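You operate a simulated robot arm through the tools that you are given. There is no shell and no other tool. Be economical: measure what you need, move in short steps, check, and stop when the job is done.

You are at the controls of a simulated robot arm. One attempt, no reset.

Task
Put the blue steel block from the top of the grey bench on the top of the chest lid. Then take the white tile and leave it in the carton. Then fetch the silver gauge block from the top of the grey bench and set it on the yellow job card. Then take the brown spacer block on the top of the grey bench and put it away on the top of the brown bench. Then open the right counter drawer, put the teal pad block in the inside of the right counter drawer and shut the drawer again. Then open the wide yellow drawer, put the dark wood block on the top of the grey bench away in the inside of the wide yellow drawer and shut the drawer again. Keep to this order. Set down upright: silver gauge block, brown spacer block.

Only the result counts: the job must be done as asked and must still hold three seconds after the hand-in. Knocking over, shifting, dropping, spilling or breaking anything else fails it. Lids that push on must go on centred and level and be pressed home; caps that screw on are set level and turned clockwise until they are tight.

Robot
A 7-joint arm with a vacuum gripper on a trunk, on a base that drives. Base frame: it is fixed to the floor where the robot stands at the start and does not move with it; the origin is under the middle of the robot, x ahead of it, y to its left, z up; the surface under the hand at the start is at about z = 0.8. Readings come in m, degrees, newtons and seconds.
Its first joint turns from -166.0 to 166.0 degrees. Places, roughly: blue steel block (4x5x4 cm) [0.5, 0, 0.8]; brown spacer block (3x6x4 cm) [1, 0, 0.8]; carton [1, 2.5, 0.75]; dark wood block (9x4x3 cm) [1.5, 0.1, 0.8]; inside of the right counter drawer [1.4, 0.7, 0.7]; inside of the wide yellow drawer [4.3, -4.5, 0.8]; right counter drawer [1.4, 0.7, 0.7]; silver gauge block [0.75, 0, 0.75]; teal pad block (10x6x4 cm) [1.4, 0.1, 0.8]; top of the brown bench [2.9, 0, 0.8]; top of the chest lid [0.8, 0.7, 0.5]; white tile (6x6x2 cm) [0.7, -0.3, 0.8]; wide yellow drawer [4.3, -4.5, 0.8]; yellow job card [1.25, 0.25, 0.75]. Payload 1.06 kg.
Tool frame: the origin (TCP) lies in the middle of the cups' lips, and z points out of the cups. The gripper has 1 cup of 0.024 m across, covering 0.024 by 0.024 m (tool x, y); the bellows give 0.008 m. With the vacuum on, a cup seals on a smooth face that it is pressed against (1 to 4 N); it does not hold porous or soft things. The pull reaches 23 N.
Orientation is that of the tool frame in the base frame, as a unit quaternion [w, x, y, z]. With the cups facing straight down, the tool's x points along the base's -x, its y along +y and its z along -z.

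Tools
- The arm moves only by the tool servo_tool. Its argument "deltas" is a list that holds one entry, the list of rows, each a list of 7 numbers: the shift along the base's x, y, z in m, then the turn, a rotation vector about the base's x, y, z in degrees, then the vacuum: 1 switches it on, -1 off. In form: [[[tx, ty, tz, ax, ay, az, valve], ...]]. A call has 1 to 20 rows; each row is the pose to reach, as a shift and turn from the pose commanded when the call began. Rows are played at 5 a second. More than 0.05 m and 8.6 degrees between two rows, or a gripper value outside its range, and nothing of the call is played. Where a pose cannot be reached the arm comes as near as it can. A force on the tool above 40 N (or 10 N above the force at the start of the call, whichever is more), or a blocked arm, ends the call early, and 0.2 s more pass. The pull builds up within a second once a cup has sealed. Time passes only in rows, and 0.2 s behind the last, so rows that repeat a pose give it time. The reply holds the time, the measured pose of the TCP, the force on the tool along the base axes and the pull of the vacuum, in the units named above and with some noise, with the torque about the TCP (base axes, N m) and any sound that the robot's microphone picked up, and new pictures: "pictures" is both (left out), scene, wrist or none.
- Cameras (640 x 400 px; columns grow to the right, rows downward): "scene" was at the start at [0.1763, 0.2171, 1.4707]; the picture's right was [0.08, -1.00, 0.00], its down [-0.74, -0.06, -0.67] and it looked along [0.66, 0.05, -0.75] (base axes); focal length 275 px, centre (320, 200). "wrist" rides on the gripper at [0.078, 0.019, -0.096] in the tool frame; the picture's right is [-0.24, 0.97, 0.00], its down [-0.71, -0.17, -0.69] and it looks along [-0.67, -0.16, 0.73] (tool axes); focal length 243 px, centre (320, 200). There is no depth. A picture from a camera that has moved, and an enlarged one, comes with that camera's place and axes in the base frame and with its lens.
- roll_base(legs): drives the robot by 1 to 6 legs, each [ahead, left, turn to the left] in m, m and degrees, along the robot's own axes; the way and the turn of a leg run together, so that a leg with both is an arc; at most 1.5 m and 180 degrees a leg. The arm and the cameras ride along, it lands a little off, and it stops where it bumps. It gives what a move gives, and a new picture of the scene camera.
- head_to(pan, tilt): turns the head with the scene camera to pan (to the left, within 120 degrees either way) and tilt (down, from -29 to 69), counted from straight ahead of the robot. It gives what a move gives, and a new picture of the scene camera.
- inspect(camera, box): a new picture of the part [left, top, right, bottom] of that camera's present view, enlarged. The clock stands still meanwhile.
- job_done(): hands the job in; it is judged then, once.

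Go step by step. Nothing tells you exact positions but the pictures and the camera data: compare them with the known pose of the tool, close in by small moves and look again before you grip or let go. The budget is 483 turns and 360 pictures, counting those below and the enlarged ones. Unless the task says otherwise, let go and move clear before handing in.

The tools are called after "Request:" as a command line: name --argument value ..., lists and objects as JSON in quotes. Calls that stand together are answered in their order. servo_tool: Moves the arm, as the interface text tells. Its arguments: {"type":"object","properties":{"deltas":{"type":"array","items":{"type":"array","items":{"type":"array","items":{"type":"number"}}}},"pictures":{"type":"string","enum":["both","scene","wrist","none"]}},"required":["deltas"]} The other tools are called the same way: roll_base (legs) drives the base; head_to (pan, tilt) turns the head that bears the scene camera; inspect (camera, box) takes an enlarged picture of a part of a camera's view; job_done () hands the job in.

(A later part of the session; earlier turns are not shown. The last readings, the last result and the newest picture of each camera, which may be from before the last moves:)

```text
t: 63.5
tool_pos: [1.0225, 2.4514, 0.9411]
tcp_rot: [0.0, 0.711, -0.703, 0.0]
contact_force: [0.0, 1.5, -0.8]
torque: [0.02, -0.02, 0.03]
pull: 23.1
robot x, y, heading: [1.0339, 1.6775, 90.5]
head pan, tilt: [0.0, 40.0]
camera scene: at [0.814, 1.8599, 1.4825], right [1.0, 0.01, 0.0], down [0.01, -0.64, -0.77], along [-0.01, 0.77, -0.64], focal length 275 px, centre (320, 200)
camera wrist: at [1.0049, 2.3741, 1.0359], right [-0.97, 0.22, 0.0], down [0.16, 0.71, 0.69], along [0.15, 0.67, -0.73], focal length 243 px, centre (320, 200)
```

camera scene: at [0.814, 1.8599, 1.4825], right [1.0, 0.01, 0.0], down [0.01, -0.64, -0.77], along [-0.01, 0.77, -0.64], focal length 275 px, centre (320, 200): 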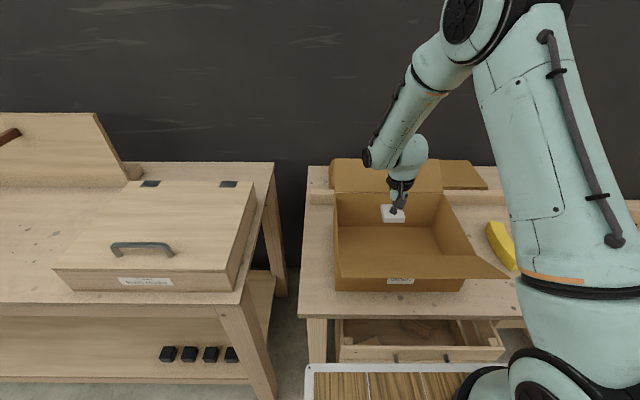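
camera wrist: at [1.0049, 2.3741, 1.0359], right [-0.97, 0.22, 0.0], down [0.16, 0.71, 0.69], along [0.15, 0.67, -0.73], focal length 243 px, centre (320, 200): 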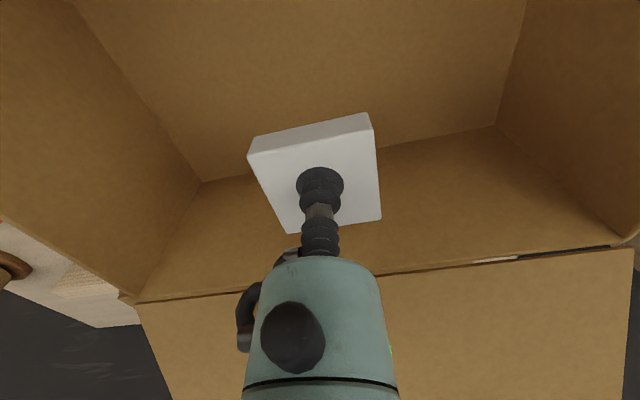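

Request:
servo_tool --deltas '[[[0, -0.01, -0.03, 0, 0, 0, 1], [0, -0.01, -0.06, 0, 0, 0, 1], [0, -0.01, -0.08, 0, 0, 0, 1], [0, -0.01, -0.09, 0, 0, 0, 1], [0, -0.01, -0.09, 0, 0, 0, 1]]]'

```text
t: 64.7
tool_pos: [1.0239, 2.4433, 0.8507]
tcp_rot: [0.0, 0.711, -0.703, 0.0]
contact_force: [0.3, 0.4, -0.3]
torque: [0.01, -0.05, 0.02]
pull: 22.9
robot x, y, heading: [1.0288, 1.6711, 90.7]
head pan, tilt: [0.0, 40.0]
camera scene: at [0.814, 1.8599, 1.4825], right [1.0, 0.01, 0.0], down [0.01, -0.64, -0.77], along [-0.01, 0.77, -0.64], focal length 275 px, centre (320, 200)
camera wrist: at [1.0065, 2.3652, 0.946], right [-0.97, 0.22, 0.0], down [0.16, 0.71, 0.68], along [0.15, 0.67, -0.73], focal length 243 px, centre (320, 200)
```

scene: 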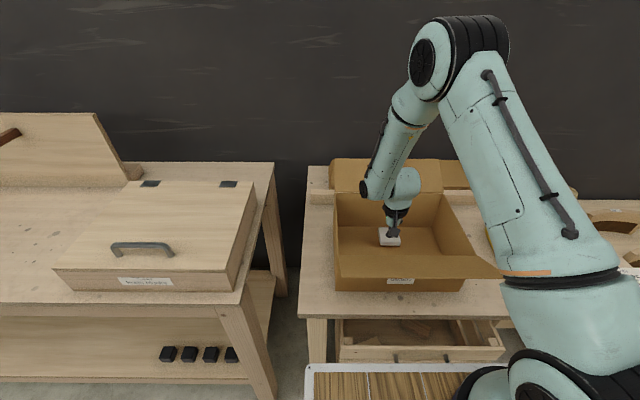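
wrist: 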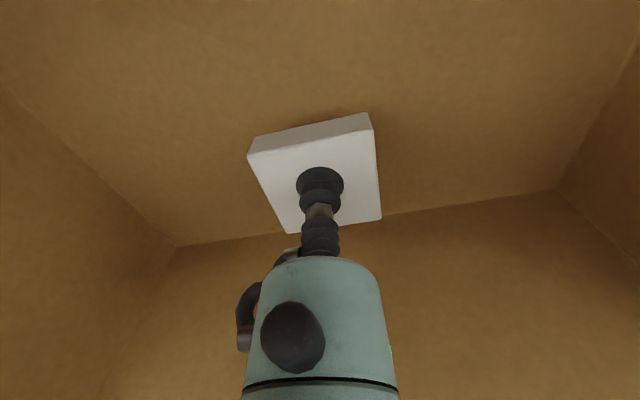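

Close to the carton floor now; a few careful steps further down.

Request:
servo_tool --deltas '[[[0, 0, -0.01, 0, 0, 0, 1], [0, 0, -0.016, 0, 0, 0, 1], [0, 0, -0.02, 0, 0, 0, 1], [0, 0, -0.02, 0, 0, 0, 1]]]' --pictures "none"

Request:
servo_tool --deltas '[[[0, 0, -0.004, 0, 0, 0, 1], [0, 0, -0.007, 0, 0, 0, 1], [0, 0, -0.007, 0, 0, 0, 1]]]' --pictures "wrist"

```text
t: 65.7
tool_pos: [1.0251, 2.4432, 0.8309]
tcp_rot: [-0.001, 0.711, -0.703, 0.0]
contact_force: [0.0, -0.4, 0.2]
torque: [-0.01, 0.0, 0.02]
pull: 23.0
robot x, y, heading: [1.0283, 1.6726, 90.7]
head pan, tilt: [0.0, 40.0]
```

```text
t: 66.5
tool_pos: [1.0244, 2.4429, 0.8246]
tcp_rot: [0.001, 0.711, -0.704, 0.0]
contact_force: [0.1, -2.3, 8.6]
torque: [-0.02, -0.02, 0.03]
pull: 22.8
robot x, y, heading: [1.0306, 1.6734, 90.7]
head pan, tilt: [0.0, 40.0]
camera wrist: at [1.006, 2.3656, 0.9191], right [-0.97, 0.23, 0.0], down [0.16, 0.71, 0.69], along [0.15, 0.67, -0.73], focal length 243 px, centre (320, 200)
```

wrist: 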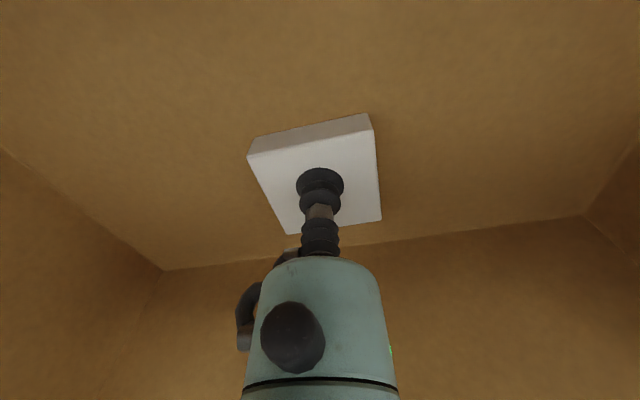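

The tile is on the carton's floor. Release and rise straight up.

Request:
servo_tool --deltas '[[[0, 0, 0.001, 0, 0, 0, -1], [0, 0, 0.001, 0, 0, 0, -1], [0, 0, 0.002, 0, 0, 0, -1], [0, 0, 0.012, 0, 0, 0, -1], [0, 0, 0.04, 0, 0, 0, -1], [0, 0, 0.08, 0, 0, 0, -1], [0, 0, 0.12, 0, 0, 0, -1], [0, 0, 0.16, 0, 0, 0, -1], [0, 0, 0.2, 0, 0, 0, -1], [0, 0, 0.24, 0, 0, 0, -1], [0, 0, 0.28, 0, 0, 0, -1], [0, 0, 0.32, 0, 0, 0, -1], [0, 0, 0.36, 0, 0, 0, -1], [0, -0.04, 0.36, 0, 0, 0, -1], [0, -0.08, 0.36, 0, 0, 0, -1], [0, -0.12, 0.36, 0, 0, 0, -1], [0, -0.16, 0.36, 0, 0, 0, -1], [0, -0.18, 0.36, 0, 0, 0, -1]]]'

```text
t: 70.3
tool_pos: [1.0216, 2.2655, 1.1828]
tcp_rot: [0.0, 0.711, -0.704, 0.0]
contact_force: [0.3, 0.8, -0.5]
torque: [-0.03, -0.03, -0.02]
pull: 0.0
robot x, y, heading: [1.0289, 1.6762, 90.5]
head pan, tilt: [0.0, 40.0]
camera scene: at [0.8139, 1.8603, 1.4825], right [1.0, 0.01, 0.0], down [0.01, -0.64, -0.77], along [-0.01, 0.77, -0.64], focal length 275 px, centre (320, 200)
camera wrist: at [1.0044, 2.1878, 1.2778], right [-0.97, 0.23, 0.0], down [0.16, 0.71, 0.68], along [0.15, 0.67, -0.73], focal length 243 px, centre (320, 200)
```

scene: 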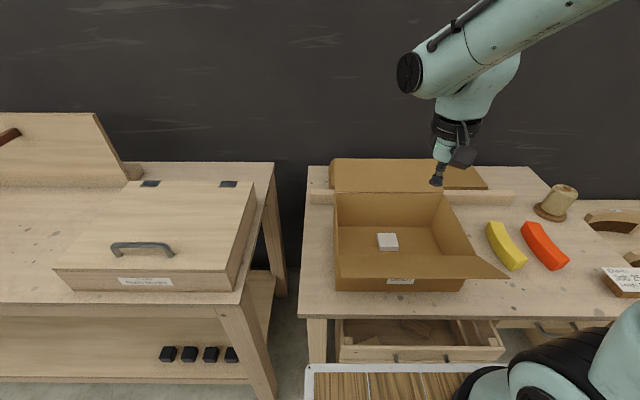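
wrist: 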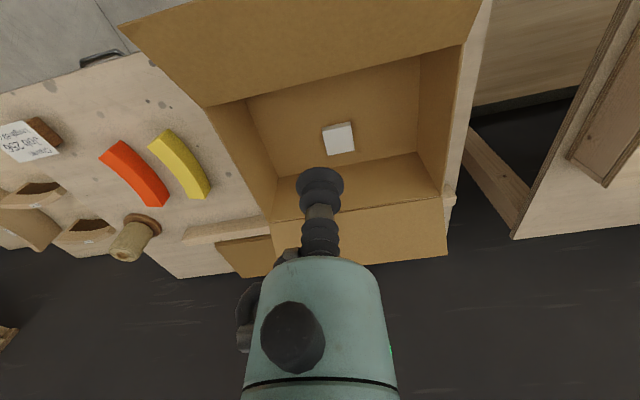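

The tile lies in the carton. While here, I'll look toward the counter's left face to learn about the drawer.

Request:
head_to --pan -118 --tilt 35

```text
t: 72.2
tool_pos: [1.0235, 2.2651, 1.1836]
tcp_rot: [0.0, 0.711, -0.703, 0.0]
contact_force: [0.1, 0.0, 0.1]
torque: [0.0, 0.0, 0.0]
pull: 0.0
robot x, y, heading: [1.0301, 1.6773, 90.7]
head pan, tilt: [-118.0, 35.0]
camera scene: at [0.8931, 1.7345, 1.4901], right [-0.46, -0.89, 0.0], down [-0.51, 0.26, -0.82], along [0.73, -0.38, -0.57], focal length 275 px, centre (320, 200)
```

scene: 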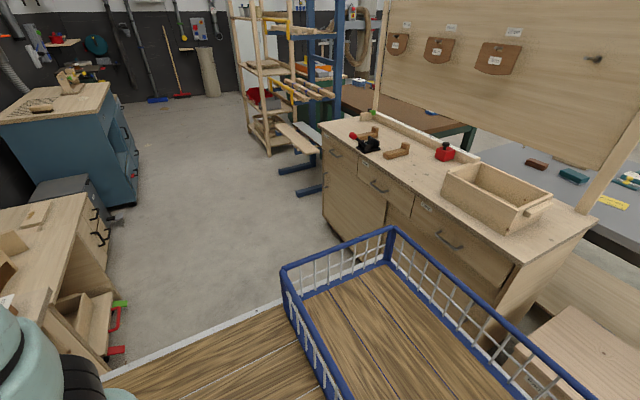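

The drawers face +y (the right one's handle near x≈1.39, y≈0.89). Now go back for the silver gauge: I'll circle the robot to the bench's right side, facing +y, where everything is in reach.

Request:
roll_base --legs '[[0, 1.2, 0], [-0.3, 0, 0]]'

Request:
head_to --pan -110 --tilt 30

Request:
head_to --pan 115 --tilt 30

```text
t: 79.9
tool_pos: [-0.1617, 1.9623, 1.1829]
tcp_rot: [0.0, 0.708, -0.706, 0.0]
contact_force: [-0.1, 0.2, -0.2]
torque: [-0.02, -0.01, 0.02]
pull: 0.1
robot x, y, heading: [-0.1586, 1.3756, 90.2]
head pan, tilt: [-118.0, 35.0]
camera scene: at [-0.2948, 1.4323, 1.4901], right [-0.47, -0.89, 0.0], down [-0.51, 0.27, -0.82], along [0.72, -0.38, -0.57], focal length 275 px, centre (320, 200)
```

scene: 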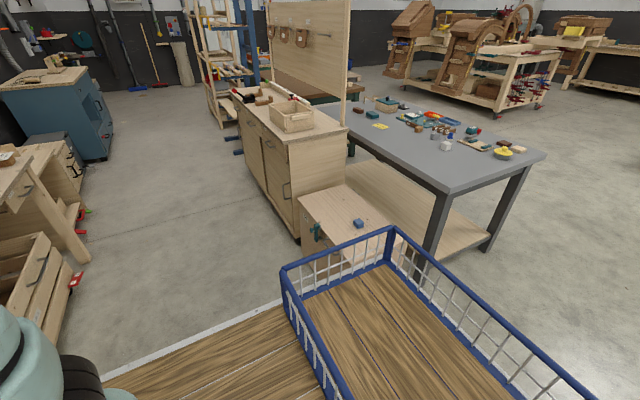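

```text
t: 80.6
tool_pos: [-0.1626, 1.9632, 1.1827]
tcp_rot: [0.001, 0.709, -0.706, 0.0]
contact_force: [0.4, 0.2, 0.3]
torque: [0.02, 0.02, 0.06]
pull: 0.0
robot x, y, heading: [-0.16, 1.3686, 90.0]
head pan, tilt: [-110.0, 30.0]
camera scene: at [-0.2876, 1.4428, 1.4979], right [-0.34, -0.94, 0.0], down [-0.47, 0.17, -0.87], along [0.81, -0.29, -0.5], focal length 275 px, centre (320, 200)
```

scene: 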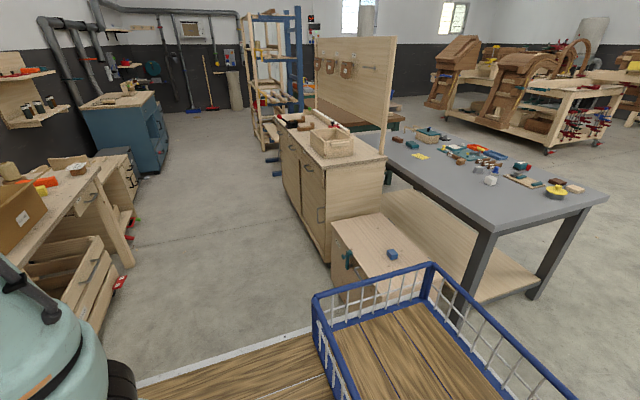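

```text
t: 83.8
tool_pos: [-0.1627, 1.9622, 1.1839]
tcp_rot: [0.0, 0.709, -0.705, 0.0]
contact_force: [0.1, -0.1, 0.6]
torque: [0.03, 0.0, -0.03]
pull: 0.1
robot x, y, heading: [-0.1587, 1.373, 90.3]
head pan, tilt: [115.0, 30.0]
camera scene: at [-0.4546, 1.4349, 1.4979], right [-0.43, 0.9, 0.0], down [0.45, 0.21, -0.87], along [-0.78, -0.37, -0.5], focal length 275 px, centre (320, 200)
```

scene: 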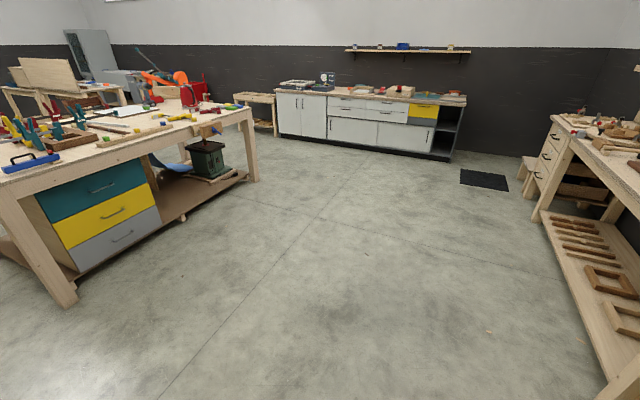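

The aisle between bench front and the rear table is free at x≈-0.16. Drive backwards along it.

Request:
roll_base --legs '[[-1.2, 0, 0]]'

Request:
head_to --pan -115 --tilt 30

```text
t: 89.9
tool_pos: [-0.1562, 0.7519, 1.184]
tcp_rot: [-0.001, 0.721, -0.693, 0.0]
contact_force: [-0.6, 0.3, -0.1]
torque: [0.01, 0.03, -0.01]
pull: 0.1
robot x, y, heading: [-0.1334, 0.1626, 92.6]
head pan, tilt: [115.0, 30.0]
camera scene: at [-0.4294, 0.2145, 1.4979], right [-0.46, 0.89, 0.0], down [0.44, 0.23, -0.87], along [-0.77, -0.4, -0.5], focal length 275 px, centre (320, 200)
```

scene: 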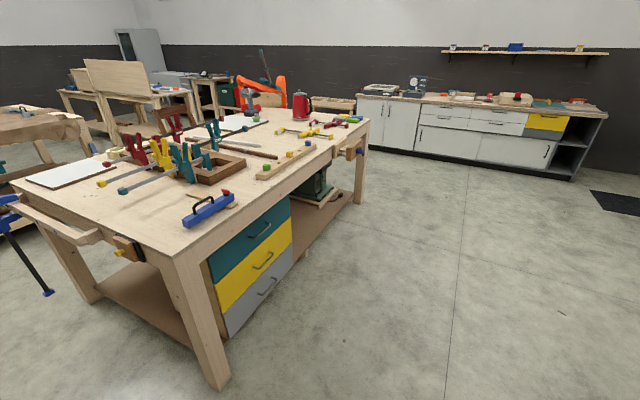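

```text
t: 93.2
tool_pos: [-0.1554, 0.7526, 1.1834]
tcp_rot: [0.001, 0.721, -0.693, -0.001]
contact_force: [0.5, -0.1, 0.4]
torque: [-0.03, 0.03, 0.03]
pull: 0.0
robot x, y, heading: [-0.1338, 0.1603, 92.4]
head pan, tilt: [-115.0, 30.0]
camera scene: at [-0.2656, 0.2212, 1.4979], right [-0.39, -0.92, 0.0], down [-0.46, 0.19, -0.87], along [0.8, -0.33, -0.5], focal length 275 px, centre (320, 200)
```

scene: 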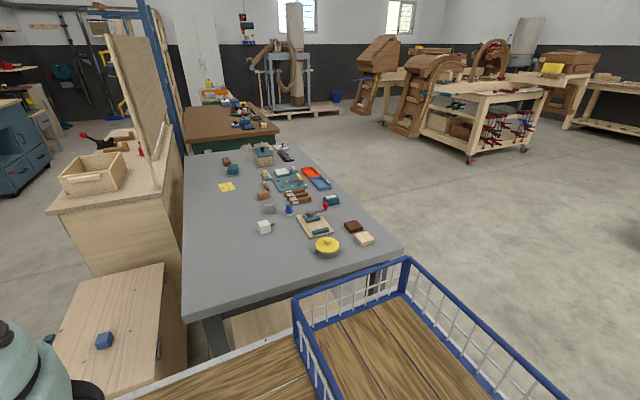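

Request:
roll_base --legs '[[0, 0, -2.5], [-1.05, 0, 0]]'

```text
t: 99.0
tool_pos: [-0.1344, -0.2818, 1.1826]
tcp_rot: [0.001, -0.707, 0.707, 0.0]
contact_force: [0.3, 0.4, -0.1]
torque: [-0.01, 0.01, 0.01]
pull: 0.0
robot x, y, heading: [-0.1366, -0.8751, 90.1]
head pan, tilt: [-115.0, 30.0]
camera scene: at [-0.2658, -0.8083, 1.4979], right [-0.42, -0.91, 0.0], down [-0.45, 0.21, -0.87], along [0.78, -0.37, -0.5], focal length 275 px, centre (320, 200)
```

scene: 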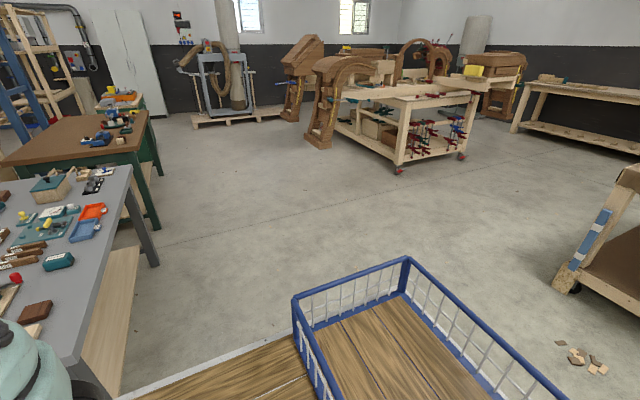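

Request:
roll_base --legs '[[0, -1.12, 0], [0.06, 0, 0]]'

Request:
head_to --pan -5 --tilt 50

```text
t: 105.2
tool_pos: [0.9636, -0.2218, 1.1824]
tcp_rot: [0.0, 0.709, -0.705, 0.0]
contact_force: [-0.5, -0.3, 0.3]
torque: [0.01, -0.03, -0.04]
pull: 0.1
robot x, y, heading: [0.9638, -0.8126, 90.4]
head pan, tilt: [-115.0, 30.0]
camera scene: at [0.8369, -0.7479, 1.4979], right [-0.42, -0.91, 0.0], down [-0.45, 0.21, -0.87], along [0.79, -0.36, -0.5], focal length 275 px, centre (320, 200)
```

scene: 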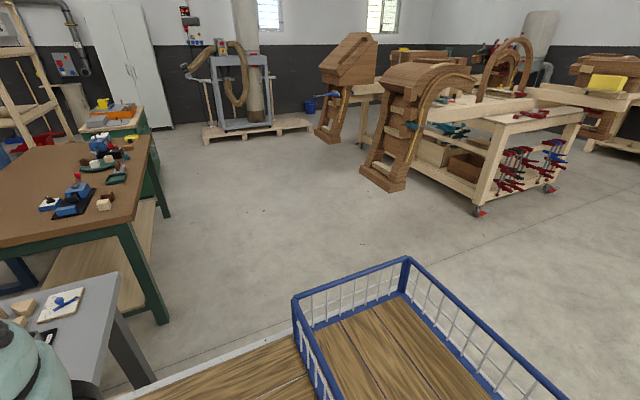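

```text
t: 107.0
tool_pos: [0.9636, -0.2207, 1.1836]
tcp_rot: [0.0, 0.709, -0.705, 0.0]
contact_force: [0.5, -0.2, -0.8]
torque: [0.01, 0.0, 0.0]
pull: 0.1
robot x, y, heading: [0.9639, -0.8099, 90.5]
head pan, tilt: [-5.0, 50.0]
camera scene: at [0.7609, -0.6335, 1.4684], right [1.0, -0.08, 0.0], down [-0.06, -0.76, -0.64], along [0.05, 0.64, -0.77], focal length 275 px, centre (320, 200)
```

scene: 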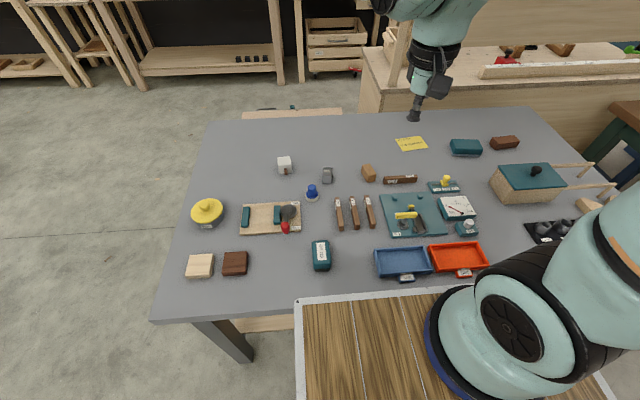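

Everything on the bench is well visible. I'll shift right and a bit ahead, then inspect the silver gauge.

Request:
roll_base --legs '[[0.025, -0.14, -0.4]]'

Request:
servo_tool --deltas '[[[-0.04, 0.02, 0, 0, 0, 0, -1], [-0.08, 0.04, 0, 0, 0, 0, -1], [-0.12, 0.06, 0, 0, 0, 0, -1], [-0.16, 0.08, 0, 0, 0, 0, -1], [-0.2, 0.1, 0, 0, 0, 0, -1], [-0.24, 0.12, 0, 0, 0, 0, -1], [-0.26, 0.16, 0, 0, 0, 0, -1], [-0.26, 0.2, 0, 0, 0, 0, -1], [-0.26, 0.21, -0.04, 0, 0, 0, -1], [-0.26, 0.21, -0.08, 0, 0, 0, -1], [-0.26, 0.21, -0.12, 0, 0, 0, -1], [-0.26, 0.21, -0.16, 0, 0, 0, -1], [-0.26, 0.21, -0.16, 0, 0, 0, -1]]]'

```text
t: 108.4
tool_pos: [1.1118, -0.1955, 1.1842]
tcp_rot: [-0.001, -0.706, 0.709, 0.0]
contact_force: [-0.3, -0.1, 0.5]
torque: [0.03, 0.01, 0.02]
pull: 0.2
robot x, y, heading: [1.1116, -0.7853, 90.0]
head pan, tilt: [-5.0, 50.0]
camera scene: at [0.9045, -0.6065, 1.4684], right [1.0, -0.09, 0.0], down [-0.07, -0.76, -0.64], along [0.06, 0.64, -0.77], focal length 275 px, centre (320, 200)
```

scene: 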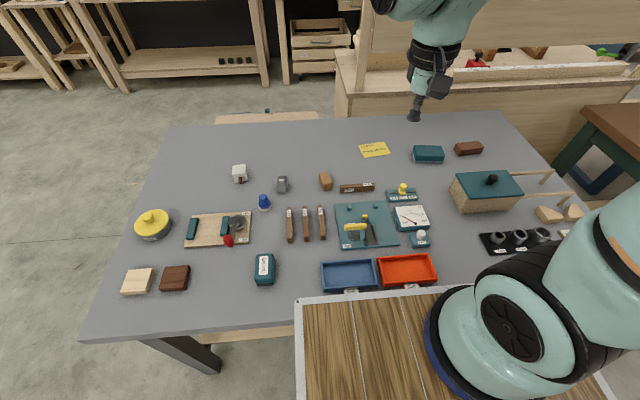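

```text
t: 111.2
tool_pos: [0.852, 0.0162, 1.0222]
tcp_rot: [0.0, -0.707, 0.708, 0.0]
contact_force: [-0.3, 0.6, 0.7]
torque: [0.01, 0.0, -0.02]
pull: 0.1
robot x, y, heading: [1.1081, -0.7842, 89.9]
head pan, tilt: [-5.0, 50.0]
camera scene: at [0.9044, -0.6065, 1.4684], right [1.0, -0.09, 0.0], down [-0.07, -0.76, -0.64], along [0.06, 0.64, -0.77], focal length 275 px, centre (320, 200)
camera wrist: at [0.8328, -0.0622, 1.1161], right [-0.97, 0.24, 0.0], down [0.17, 0.71, 0.69], along [0.16, 0.67, -0.73], focal length 243 px, centre (320, 200)
```

scene: 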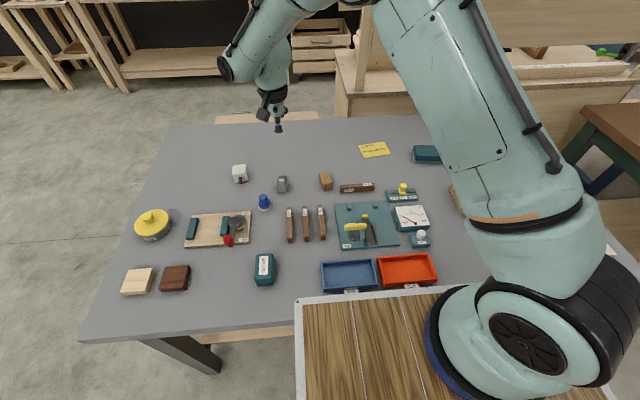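
wrist: 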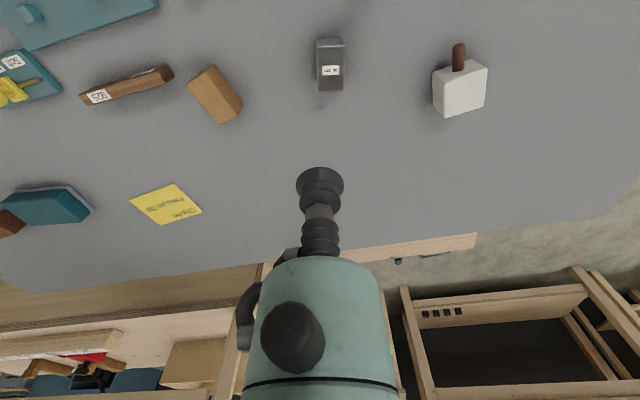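

Request:
inspect --camera "wrist" --box '[270, 10, 390, 110]'

Request:
inspect --camera "scene" --box '[240, 130, 420, 240]'

```text
4.00 times, centred on (330, 60) of wrist
camera zoom: at [0.8328, -0.0622, 1.1161], right [-0.97, 0.24, 0.0], down [0.17, 0.71, 0.69], along [0.16, 0.67, -0.73], focal length 970 px, centre (280, 760)
```

zoom: 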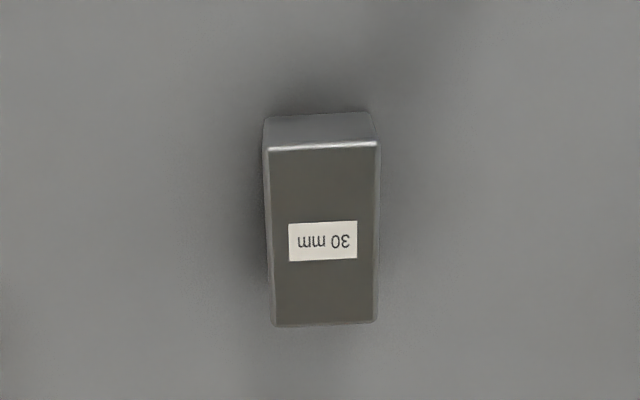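

```text
3.56 times, centred on (330, 185) of scene
camera zoom: at [0.9044, -0.6065, 1.4684], right [1.0, -0.09, 0.0], down [-0.07, -0.76, -0.64], along [0.06, 0.64, -0.77], focal length 979 px, centre (284, 253)
```

zoom: 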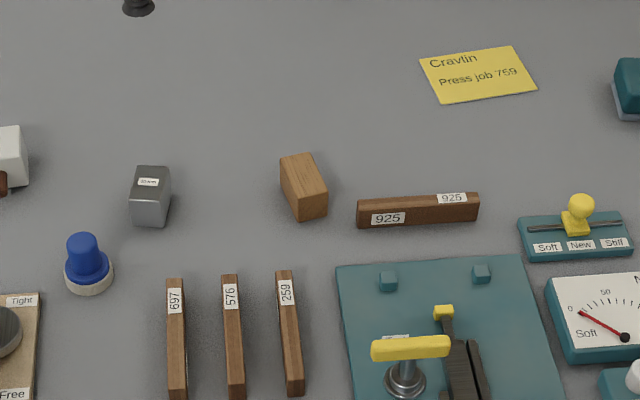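

Silver gauge top centre about (0.840, 0.018). Move over it and lower to z≈0.86.

Request:
servo_tool --deltas '[[[-0.0125, 0.001, -0.04, 0, 0, 0, -1], [-0.0125, 0.001, -0.08, 0, 0, 0, -1], [-0.0125, 0.001, -0.12, 0, 0, 0, -1], [-0.0125, 0.001, -0.16, 0, 0, 0, -1], [-0.0125, 0.001, -0.165, 0, 0, 0, -1]]]' --pictures "wrist"

```text
t: 112.4
tool_pos: [0.8395, 0.0152, 0.8574]
tcp_rot: [-0.001, -0.707, 0.708, -0.001]
contact_force: [0.9, -1.0, -0.1]
torque: [0.0, 0.0, 0.01]
pull: 0.0
robot x, y, heading: [1.1093, -0.7846, 89.8]
head pan, tilt: [-5.0, 50.0]
camera wrist: at [0.8197, -0.0618, 0.9522], right [-0.97, 0.24, 0.0], down [0.17, 0.71, 0.69], along [0.16, 0.67, -0.73], focal length 243 px, centre (320, 200)
```

wrist: 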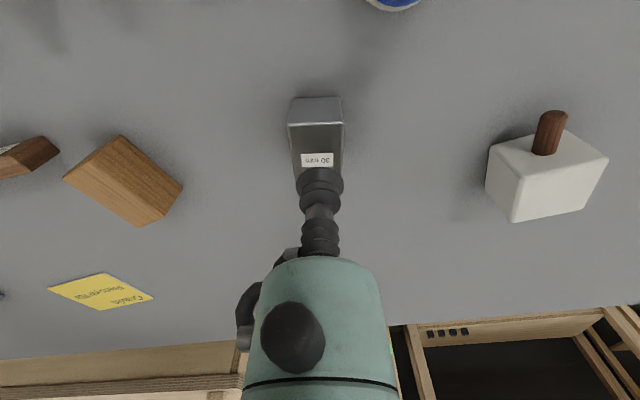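

Cup aligned (top est. z≈0.835). Lower with vacuum.

Request:
servo_tool --deltas '[[[0, 0, -0.01, 0, 0, 0, 1], [0, 0, -0.017, 0, 0, 0, 1], [0, 0, -0.02, 0, 0, 0, 1], [0, 0, -0.022, 0, 0, 0, 1], [0, 0, -0.022, 0, 0, 0, 1]]]' --pictures "none"

```text
t: 113.6
tool_pos: [0.8388, 0.0154, 0.8355]
tcp_rot: [0.0, -0.706, 0.708, 0.0]
contact_force: [0.3, -0.3, 2.4]
torque: [-0.02, 0.01, 0.01]
pull: 22.7
robot x, y, heading: [1.1102, -0.7821, 89.9]
head pan, tilt: [-5.0, 50.0]
```

Sealed. Lift and carry to the yellow card at about (1.184, 0.185).

Request:
servo_tool --deltas '[[[0, 0, 0.03, 0, 0, 0, 1], [0, 0, 0.07, 0, 0, 0, 1], [0, 0, 0.11, 0, 0, 0, 1], [0, 0, 0.14, 0, 0, 0, 1], [0.04, 0.02, 0.14, 0, 0, 0, 1], [0.08, 0.04, 0.14, 0, 0, 0, 1], [0.12, 0.06, 0.14, 0, 0, 0, 1], [0.16, 0.08, 0.14, 0, 0, 0, 1], [0.2, 0.1, 0.14, 0, 0, 0, 1], [0.24, 0.12, 0.14, 0, 0, 0, 1], [0.28, 0.14, 0.14, 0, 0, 0, 1], [0.32, 0.16, 0.14, 0, 0, 0, 1], [0.345, 0.17, 0.14, 0, 0, 0, 1], [0.345, 0.17, 0.14, 0, 0, 0, 1]]]'

```text
t: 116.6
tool_pos: [1.1831, 0.1866, 0.976]
tcp_rot: [-0.001, -0.706, 0.708, 0.0]
contact_force: [0.0, 0.0, -0.5]
torque: [-0.02, 0.0, -0.02]
pull: 22.9
robot x, y, heading: [1.1074, -0.7835, 89.6]
head pan, tilt: [-5.0, 50.0]
camera scene: at [0.9045, -0.6064, 1.4683], right [1.0, -0.09, 0.0], down [-0.07, -0.76, -0.64], along [0.06, 0.64, -0.77], focal length 275 px, centre (320, 200)
camera wrist: at [1.1645, 0.1087, 1.0711], right [-0.97, 0.24, 0.0], down [0.17, 0.71, 0.69], along [0.16, 0.67, -0.73], focal length 243 px, centre (320, 200)
```

scene: 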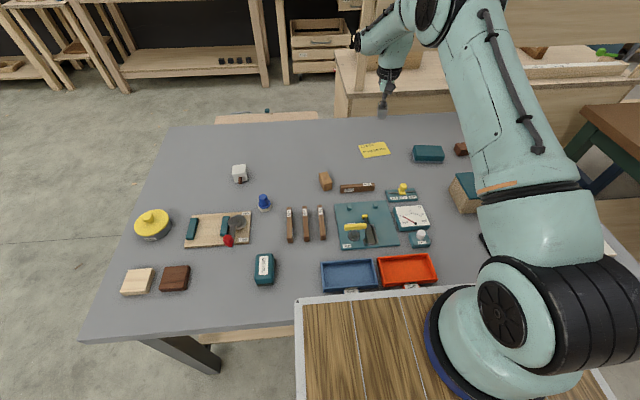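
wrist: 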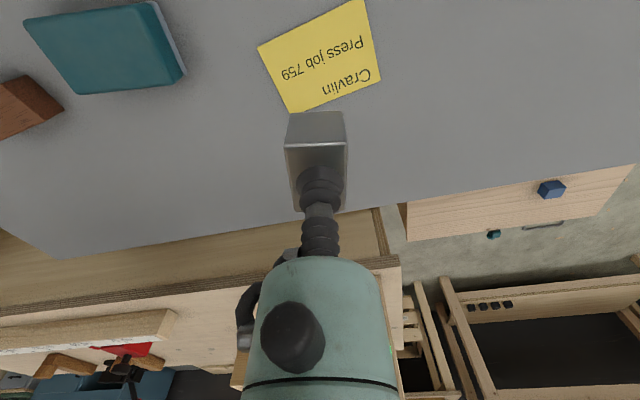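

Card centre reads (1.177, 0.173). Correct and lower to just above.

Request:
servo_tool --deltas '[[[-0.006, -0.013, -0.04, 0, 0, 0, 1], [-0.006, -0.013, -0.08, 0, 0, 0, 1], [-0.006, -0.013, -0.115, 0, 0, 0, 1], [-0.006, -0.013, -0.115, 0, 0, 0, 1]]]'

```text
t: 117.6
tool_pos: [1.1752, 0.1747, 0.8617]
tcp_rot: [0.0, -0.707, 0.708, 0.001]
contact_force: [-0.6, 0.2, -1.4]
torque: [0.03, 0.0, 0.02]
pull: 23.5
robot x, y, heading: [1.1108, -0.7813, 89.8]
head pan, tilt: [-5.0, 50.0]
camera scene: at [0.9044, -0.6065, 1.4684], right [1.0, -0.09, 0.0], down [-0.07, -0.76, -0.64], along [0.06, 0.64, -0.77], focal length 275 px, centre (320, 200)
camera wrist: at [1.1579, 0.0964, 0.9564], right [-0.97, 0.24, 0.0], down [0.17, 0.71, 0.69], along [0.16, 0.67, -0.73], focal length 243 px, centre (320, 200)
```

scene: 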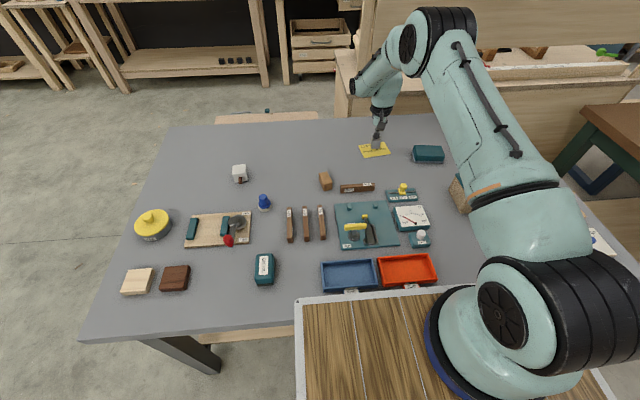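
wrist: 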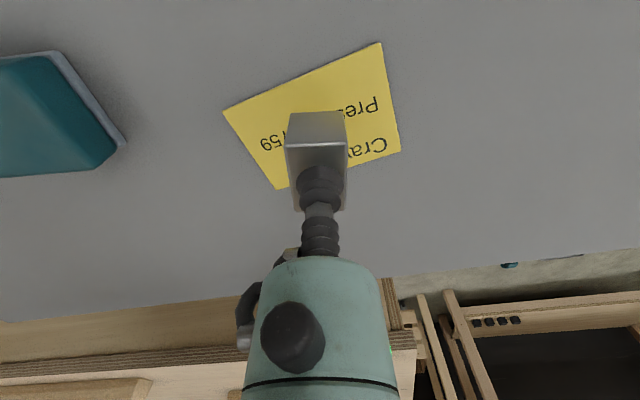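

Well centred over the card. Set down.

Request:
servo_tool --deltas '[[[0.003, 0.004, -0.012, 0, 0, 0, 1], [0.003, 0.004, -0.02, 0, 0, 0, 1], [0.003, 0.004, -0.025, 0, 0, 0, 1], [0.003, 0.004, -0.025, 0, 0, 0, 1]]]' --pictures "none"

```text
t: 118.6
tool_pos: [1.1809, 0.1775, 0.8379]
tcp_rot: [0.002, -0.706, 0.708, 0.002]
contact_force: [-1.0, 1.8, 15.6]
torque: [0.04, 0.01, -0.01]
pull: 22.6
robot x, y, heading: [1.1087, -0.7853, 90.1]
head pan, tilt: [-5.0, 50.0]
```

Request:
servo_tool --deltas '[[[0, 0, 0.002, 0, 0, 0, 1], [0, 0, 0.002, 0, 0, 0, -1], [0, 0, 0.002, 0, 0, 0, -1], [0, 0, 0.002, 0, 0, 0, -1], [0, 0, 0.01, 0, 0, 0, -1], [0, 0, 0.04, 0, 0, 0, -1], [0, 0, 0.08, 0, 0, 0, -1], [0, 0, 0.12, 0, 0, 0, -1], [0, 0, 0.14, 0, 0, 0, -1], [-0.04, -0.02, 0.14, 0, 0, 0, -1], [-0.08, -0.04, 0.14, 0, 0, 0, -1], [-0.12, -0.07, 0.14, 0, 0, 0, -1], [-0.16, -0.1, 0.14, 0, 0, 0, -1], [-0.19, -0.13, 0.14, 0, 0, 0, -1], [-0.205, -0.16, 0.14, 0, 0, 0, -1], [-0.205, -0.16, 0.14, 0, 0, 0, -1]]]'

```text
t: 122.0
tool_pos: [0.9759, 0.017, 0.974]
tcp_rot: [0.0, -0.707, 0.708, 0.0]
contact_force: [-0.5, -0.7, 0.9]
torque: [-0.02, 0.0, 0.01]
pull: 0.1
robot x, y, heading: [1.1081, -0.7825, 89.9]
head pan, tilt: [-5.0, 50.0]
camera scene: at [0.9044, -0.6064, 1.4683], right [1.0, -0.09, 0.0], down [-0.07, -0.76, -0.64], along [0.06, 0.64, -0.77], focal length 275 px, centre (320, 200)
camera wrist: at [0.9569, -0.0606, 1.0688], right [-0.97, 0.24, 0.0], down [0.17, 0.71, 0.69], along [0.16, 0.67, -0.73], focal length 243 px, centre (320, 200)
```

scene: 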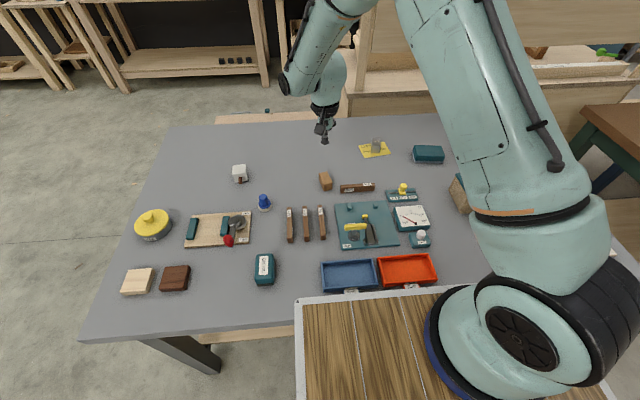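
wrist: 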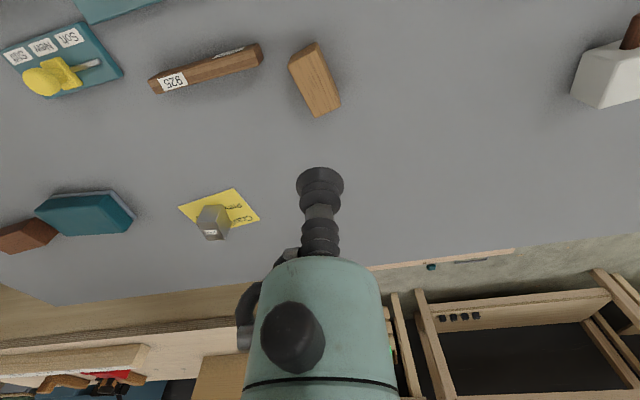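

The gauge stands on the card. Now the brown spacer; inspect its top.

Request:
inspect --camera "wrist" --box '[250, 30, 378, 130]'

```text
4.00 times, centred on (314, 80) of wrist
camera zoom: at [0.9569, -0.0606, 1.0688], right [-0.97, 0.24, 0.0], down [0.17, 0.71, 0.69], along [0.16, 0.67, -0.73], focal length 970 px, centre (344, 680)
```

zoom: 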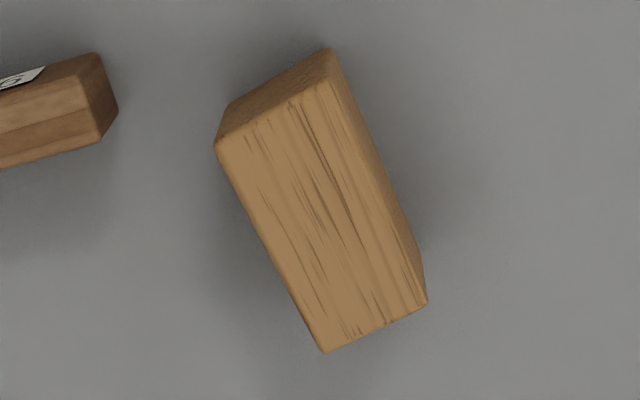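

Request:
servo_tool --deltas '[[[0.0035, -0.0035, -0.04, 0, 0, 0, -1], [0.0035, -0.0035, -0.08, 0, 0, 0, -1], [0.0035, -0.0035, -0.115, 0, 0, 0, -1], [0.0035, -0.0035, -0.115, 0, 0, 0, -1]]]' --pictures "wrist"

```text
t: 123.0
tool_pos: [0.9788, 0.0137, 0.8607]
tcp_rot: [0.0, -0.706, 0.708, 0.0]
contact_force: [-0.1, 0.0, -0.2]
torque: [-0.02, -0.02, 0.05]
pull: 0.0
robot x, y, heading: [1.109, -0.7852, 90.0]
head pan, tilt: [-5.0, 50.0]
camera wrist: at [0.9603, -0.0635, 0.9553], right [-0.97, 0.24, 0.0], down [0.17, 0.71, 0.69], along [0.16, 0.67, -0.73], focal length 243 px, centre (320, 200)
```

wrist: 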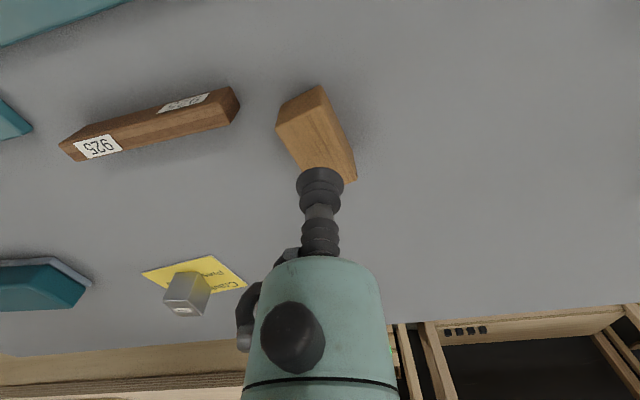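

Request:
servo_tool --deltas '[[[0, 0, -0.015, 0, 0, 0, 1], [0, 0, -0.025, 0, 0, 0, 1], [0, 0, -0.029, 0, 0, 0, 1], [0, 0, -0.029, 0, 0, 0, 1], [0, 0, -0.029, 0, 0, 0, 1]]]' --pictures "none"

```text
t: 124.2
tool_pos: [0.9796, 0.0137, 0.834]
tcp_rot: [0.0, -0.706, 0.708, 0.0]
contact_force: [-0.7, -0.5, 4.6]
torque: [-0.02, -0.02, 0.01]
pull: 23.1
robot x, y, heading: [1.1115, -0.7838, 89.9]
head pan, tilt: [-5.0, 50.0]
```

Sealed. Lift, retract and look toward the brown bench.

Request:
servo_tool --deltas '[[[0, 0, 0.03, 0, 0, 0, 1], [0, 0, 0.07, 0, 0, 0, 1], [0, 0, 0.11, 0, 0, 0, 1], [0, 0, 0.15, 0, 0, 0, 1], [0, 0, 0.19, 0, 0, 0, 1], [0, 0, 0.23, 0, 0, 0, 1], [0, 0, 0.27, 0, 0, 0, 1], [0.02, -0.04, 0.3, 0, 0, 0, 1], [0.04, -0.08, 0.32, 0, 0, 0, 1], [0.06, -0.12, 0.33, 0, 0, 0, 1], [0.08, -0.16, 0.33, 0, 0, 0, 1], [0.1, -0.2, 0.33, 0, 0, 0, 1], [0.12, -0.22, 0.33, 0, 0, 0, 1], [0.12, -0.22, 0.33, 0, 0, 0, 1]]]' --pictures "wrist"

Request:
head_to --pan -80 --tilt 35

```text
refused: row 8 steps farther than a row can; nothing moved
```

```text
t: 125.7
tool_pos: [0.9797, 0.0136, 0.8331]
tcp_rot: [0.0, -0.707, 0.708, 0.0]
contact_force: [0.0, -1.0, 1.6]
torque: [0.02, 0.02, 0.01]
pull: 22.5
robot x, y, heading: [1.1075, -0.7837, 89.9]
head pan, tilt: [-80.0, 35.0]
camera scene: at [0.9844, -0.668, 1.4901], right [0.17, -0.98, 0.0], down [-0.56, -0.1, -0.82], along [0.81, 0.14, -0.57], focal length 275 px, centre (320, 200)
```

scene: 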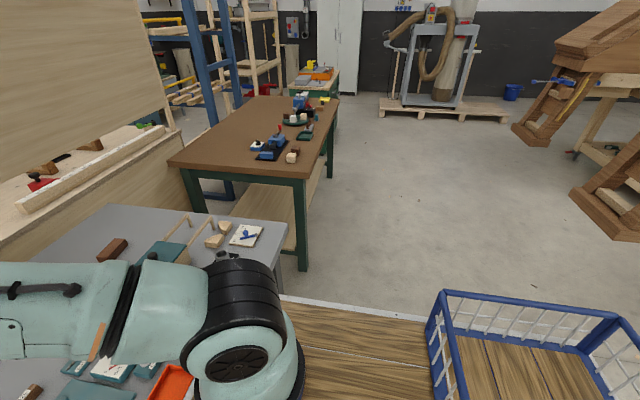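

Request:
servo_tool --deltas '[[[0, 0, 0.03, 0, 0, 0, 1], [0, 0, 0.07, 0, 0, 0, 1], [0, 0, 0.11, 0, 0, 0, 1], [0, 0, 0.15, 0, 0, 0, 1], [0, 0, 0.19, 0, 0, 0, 1], [0, 0, 0.23, 0, 0, 0, 1], [0, 0, 0.27, 0, 0, 0, 1], [0.01, -0.03, 0.3, 0, 0, 0, 1], [0.03, -0.07, 0.31, 0, 0, 0, 1], [0.05, -0.11, 0.32, 0, 0, 0, 1], [0.07, -0.15, 0.33, 0, 0, 0, 1], [0.09, -0.19, 0.33, 0, 0, 0, 1], [0.12, -0.22, 0.33, 0, 0, 0, 1], [0.12, -0.22, 0.33, 0, 0, 0, 1]]]' --pictures "wrist"

Request:
roll_base --legs '[[-0.06, 0, 0], [0, -1.3, 0]]'

Request:
head_to --pan 0 --tilt 50

```text
t: 128.7
tool_pos: [1.0993, -0.2073, 1.1622]
tcp_rot: [0.0, -0.707, 0.708, 0.0]
contact_force: [-0.4, 0.2, -0.5]
torque: [-0.02, 0.0, -0.01]
pull: 22.9
robot x, y, heading: [1.1102, -0.7835, 89.9]
head pan, tilt: [-80.0, 35.0]
camera wrist: at [1.0802, -0.2857, 1.2564], right [-0.97, 0.24, 0.0], down [0.17, 0.71, 0.69], along [0.16, 0.67, -0.73], focal length 243 px, centre (320, 200)
```

wrist: 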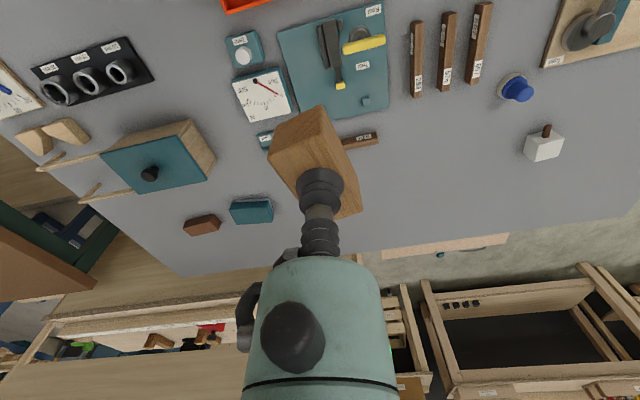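

```text
t: 135.7
tool_pos: [2.3853, -0.2659, 1.1613]
tcp_rot: [-0.001, 0.709, -0.705, 0.0]
contact_force: [-0.1, 0.1, -0.1]
torque: [0.02, -0.02, 0.0]
pull: 22.8
robot x, y, heading: [2.4042, -0.8355, 90.5]
head pan, tilt: [-80.0, 35.0]
camera scene: at [2.2742, -0.7271, 1.4901], right [0.18, -0.98, 0.0], down [-0.56, -0.1, -0.82], along [0.81, 0.15, -0.57], focal length 275 px, centre (320, 200)
```

scene: 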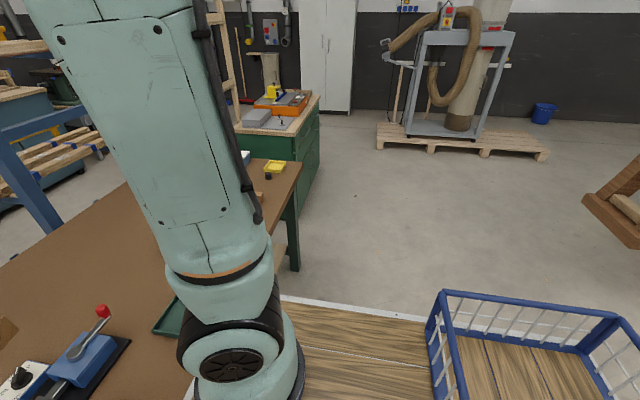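

```text
t: 137.3
tool_pos: [2.3861, -0.2668, 1.1611]
tcp_rot: [0.0, 0.708, -0.706, -0.001]
contact_force: [-0.6, 0.3, -0.5]
torque: [0.02, 0.03, 0.0]
pull: 23.3
robot x, y, heading: [2.3982, -0.8417, 90.4]
head pan, tilt: [0.0, 50.0]
camera scene: at [2.1872, -0.6659, 1.4684], right [1.0, 0.01, 0.0], down [0.0, -0.77, -0.64], along [0.0, 0.64, -0.77], focal length 275 px, centre (320, 200)
```

scene: 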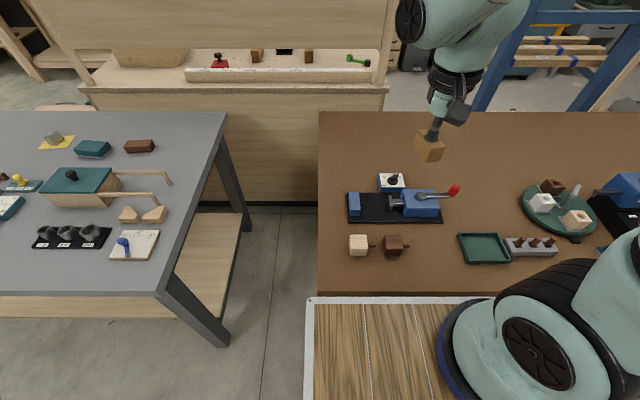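

A clear spot on the brown bench lies around (2.45, 0.13). I'll go ahead 5 cm, then carry the spacer over it.

Request:
roll_base --legs '[[0.06, 0, 0]]'

Request:
servo_tool --deltas '[[[0.01, 0.05, 0, 0, 0, 0, 1], [0.02, 0.095, 0, 0, 0, 0, 1], [0.03, 0.14, 0, 0, 0, 0, 1], [0.04, 0.185, 0, 0, 0, 0, 1], [0.05, 0.23, 0, 0, 0, 0, 1], [0.06, 0.275, 0, 0, 0, 0, 1], [0.06, 0.32, 0, 0, 0, 0, 1], [0.06, 0.34, -0.04, 0, 0, 0, 1], [0.06, 0.34, -0.08, 0, 0, 0, 1], [0.06, 0.34, -0.12, 0, 0, 0, 1], [0.06, 0.34, -0.16, 0, 0, 0, 1], [0.06, 0.34, -0.2, 0, 0, 0, 1], [0.06, 0.34, -0.2, 0, 0, 0, 1]]]'

```text
t: 138.2
tool_pos: [2.3855, -0.2062, 1.1619]
tcp_rot: [0.0, 0.709, -0.705, 0.0]
contact_force: [0.1, 0.7, 0.1]
torque: [-0.01, -0.01, 0.0]
pull: 22.9
robot x, y, heading: [2.3973, -0.7806, 90.2]
head pan, tilt: [0.0, 50.0]
camera scene: at [2.1867, -0.6051, 1.4683], right [1.0, 0.01, 0.0], down [0.0, -0.77, -0.64], along [0.0, 0.64, -0.77], focal length 275 px, centre (320, 200)
```

scene: 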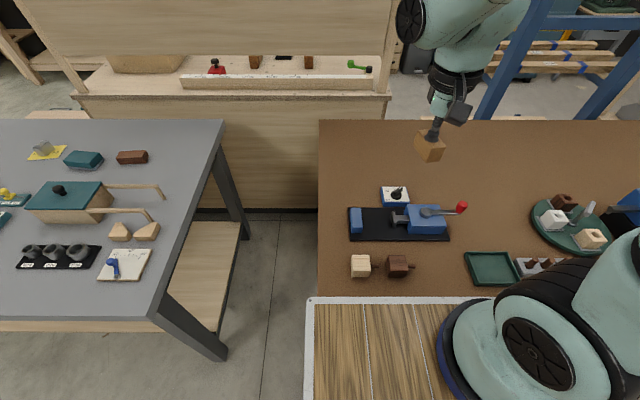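

```text
refused: row 1 steps farther than a row can; nothing moved
```

Request:
servo_tool --deltas '[[[0.01, 0.045, 0, 0, 0, 0, 1], [0.02, 0.09, 0, 0, 0, 0, 1], [0.03, 0.135, 0, 0, 0, 0, 1], [0.04, 0.18, 0, 0, 0, 0, 1], [0.05, 0.225, 0, 0, 0, 0, 1], [0.06, 0.27, 0, 0, 0, 0, 1], [0.06, 0.315, 0, 0, 0, 0, 1], [0.06, 0.34, -0.04, 0, 0, 0, 1], [0.06, 0.34, -0.08, 0, 0, 0, 1], [0.06, 0.34, -0.12, 0, 0, 0, 1], [0.06, 0.34, -0.16, 0, 0, 0, 1], [0.06, 0.34, -0.2, 0, 0, 0, 1], [0.06, 0.34, -0.2, 0, 0, 0, 1]]]'

```text
t: 141.0
tool_pos: [2.4467, 0.1339, 0.9609]
tcp_rot: [0.0, 0.709, -0.706, 0.0]
contact_force: [-0.4, 0.7, -0.8]
torque: [0.02, 0.02, 0.0]
pull: 23.3
robot x, y, heading: [2.4007, -0.7787, 90.2]
head pan, tilt: [0.0, 50.0]
camera scene: at [2.1867, -0.6053, 1.4684], right [1.0, 0.01, 0.0], down [0.0, -0.77, -0.64], along [0.0, 0.64, -0.77], focal length 275 px, centre (320, 200)
camera wrist: at [2.4285, 0.0567, 1.0553], right [-0.97, 0.23, 0.0], down [0.17, 0.71, 0.69], along [0.16, 0.67, -0.73], focal length 243 px, centre (320, 200)
```

scene: 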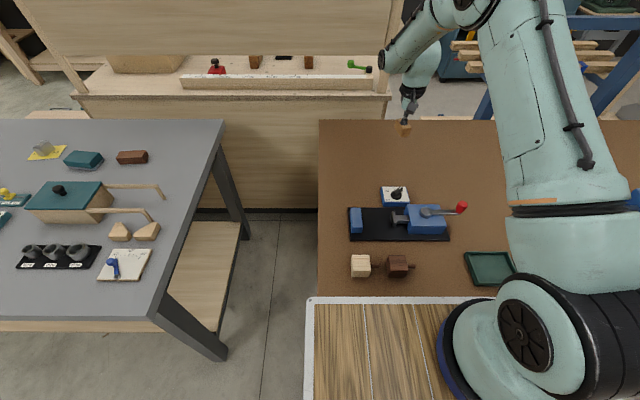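
wrist: 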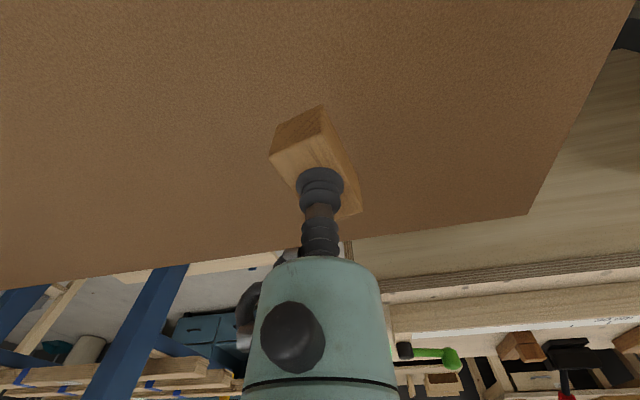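

Request:
servo_tool --deltas '[[[0, 0, -0.04, 0, 0, 0, 1], [0, 0, -0.07, 0, 0, 0, 1], [0, 0, -0.085, 0, 0, 0, 1], [0, 0, -0.095, 0, 0, 0, 1], [0, 0, -0.1, 0, 0, 0, 1], [0, 0, -0.1, 0, 0, 0, 1]]]' --pictures "wrist"

```text
t: 142.4
tool_pos: [2.4461, 0.1345, 0.8614]
tcp_rot: [-0.001, 0.709, -0.705, 0.0]
contact_force: [0.5, 0.4, -1.2]
torque: [0.01, 0.01, 0.03]
pull: 23.3
robot x, y, heading: [2.3991, -0.7794, 90.4]
head pan, tilt: [0.0, 50.0]
camera wrist: at [2.4278, 0.0569, 0.956], right [-0.97, 0.23, 0.0], down [0.17, 0.71, 0.69], along [0.16, 0.67, -0.73], focal length 243 px, centre (320, 200)
```

wrist: 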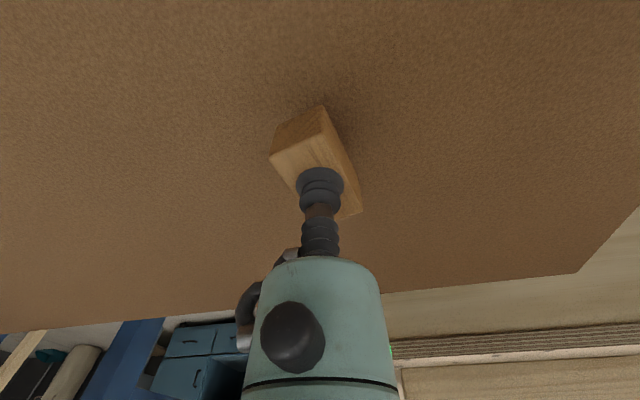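

Request:
servo_tool --deltas '[[[0, 0, -0.005, 0, 0, 0, 1], [0, 0, -0.009, 0, 0, 0, 1], [0, 0, -0.009, 0, 0, 0, 1]]]' --pictures "none"

```text
t: 143.2
tool_pos: [2.4459, 0.1341, 0.8531]
tcp_rot: [-0.001, 0.709, -0.705, 0.0]
contact_force: [-1.0, 1.0, -0.3]
torque: [0.01, -0.03, -0.01]
pull: 23.1
robot x, y, heading: [2.403, -0.7784, 90.3]
head pan, tilt: [0.0, 50.0]
```

Request:
servo_tool --deltas '[[[0, 0, -0.005, 0, 0, 0, 1], [0, 0, -0.008, 0, 0, 0, 1], [0, 0, -0.008, 0, 0, 0, 1]]]' --pictures "none"

```text
t: 144.0
tool_pos: [2.4452, 0.1347, 0.8442]
tcp_rot: [-0.001, 0.709, -0.706, 0.0]
contact_force: [0.0, 0.1, -0.1]
torque: [0.0, -0.03, -0.01]
pull: 22.8
robot x, y, heading: [2.4028, -0.7831, 90.2]
head pan, tilt: [0.0, 50.0]
```

Request:
servo_tool --deltas '[[[0, 0, -0.004, 0, 0, 0, 1], [0, 0, -0.007, 0, 0, 0, 1], [0, 0, -0.007, 0, 0, 0, 1]]]' --pictures "none"

```text
t: 144.8
tool_pos: [2.4446, 0.1338, 0.8384]
tcp_rot: [0.0, 0.709, -0.705, 0.0]
contact_force: [1.0, -0.1, 0.2]
torque: [-0.01, 0.01, 0.02]
pull: 23.4
robot x, y, heading: [2.3984, -0.7802, 90.5]
head pan, tilt: [0.0, 50.0]
```

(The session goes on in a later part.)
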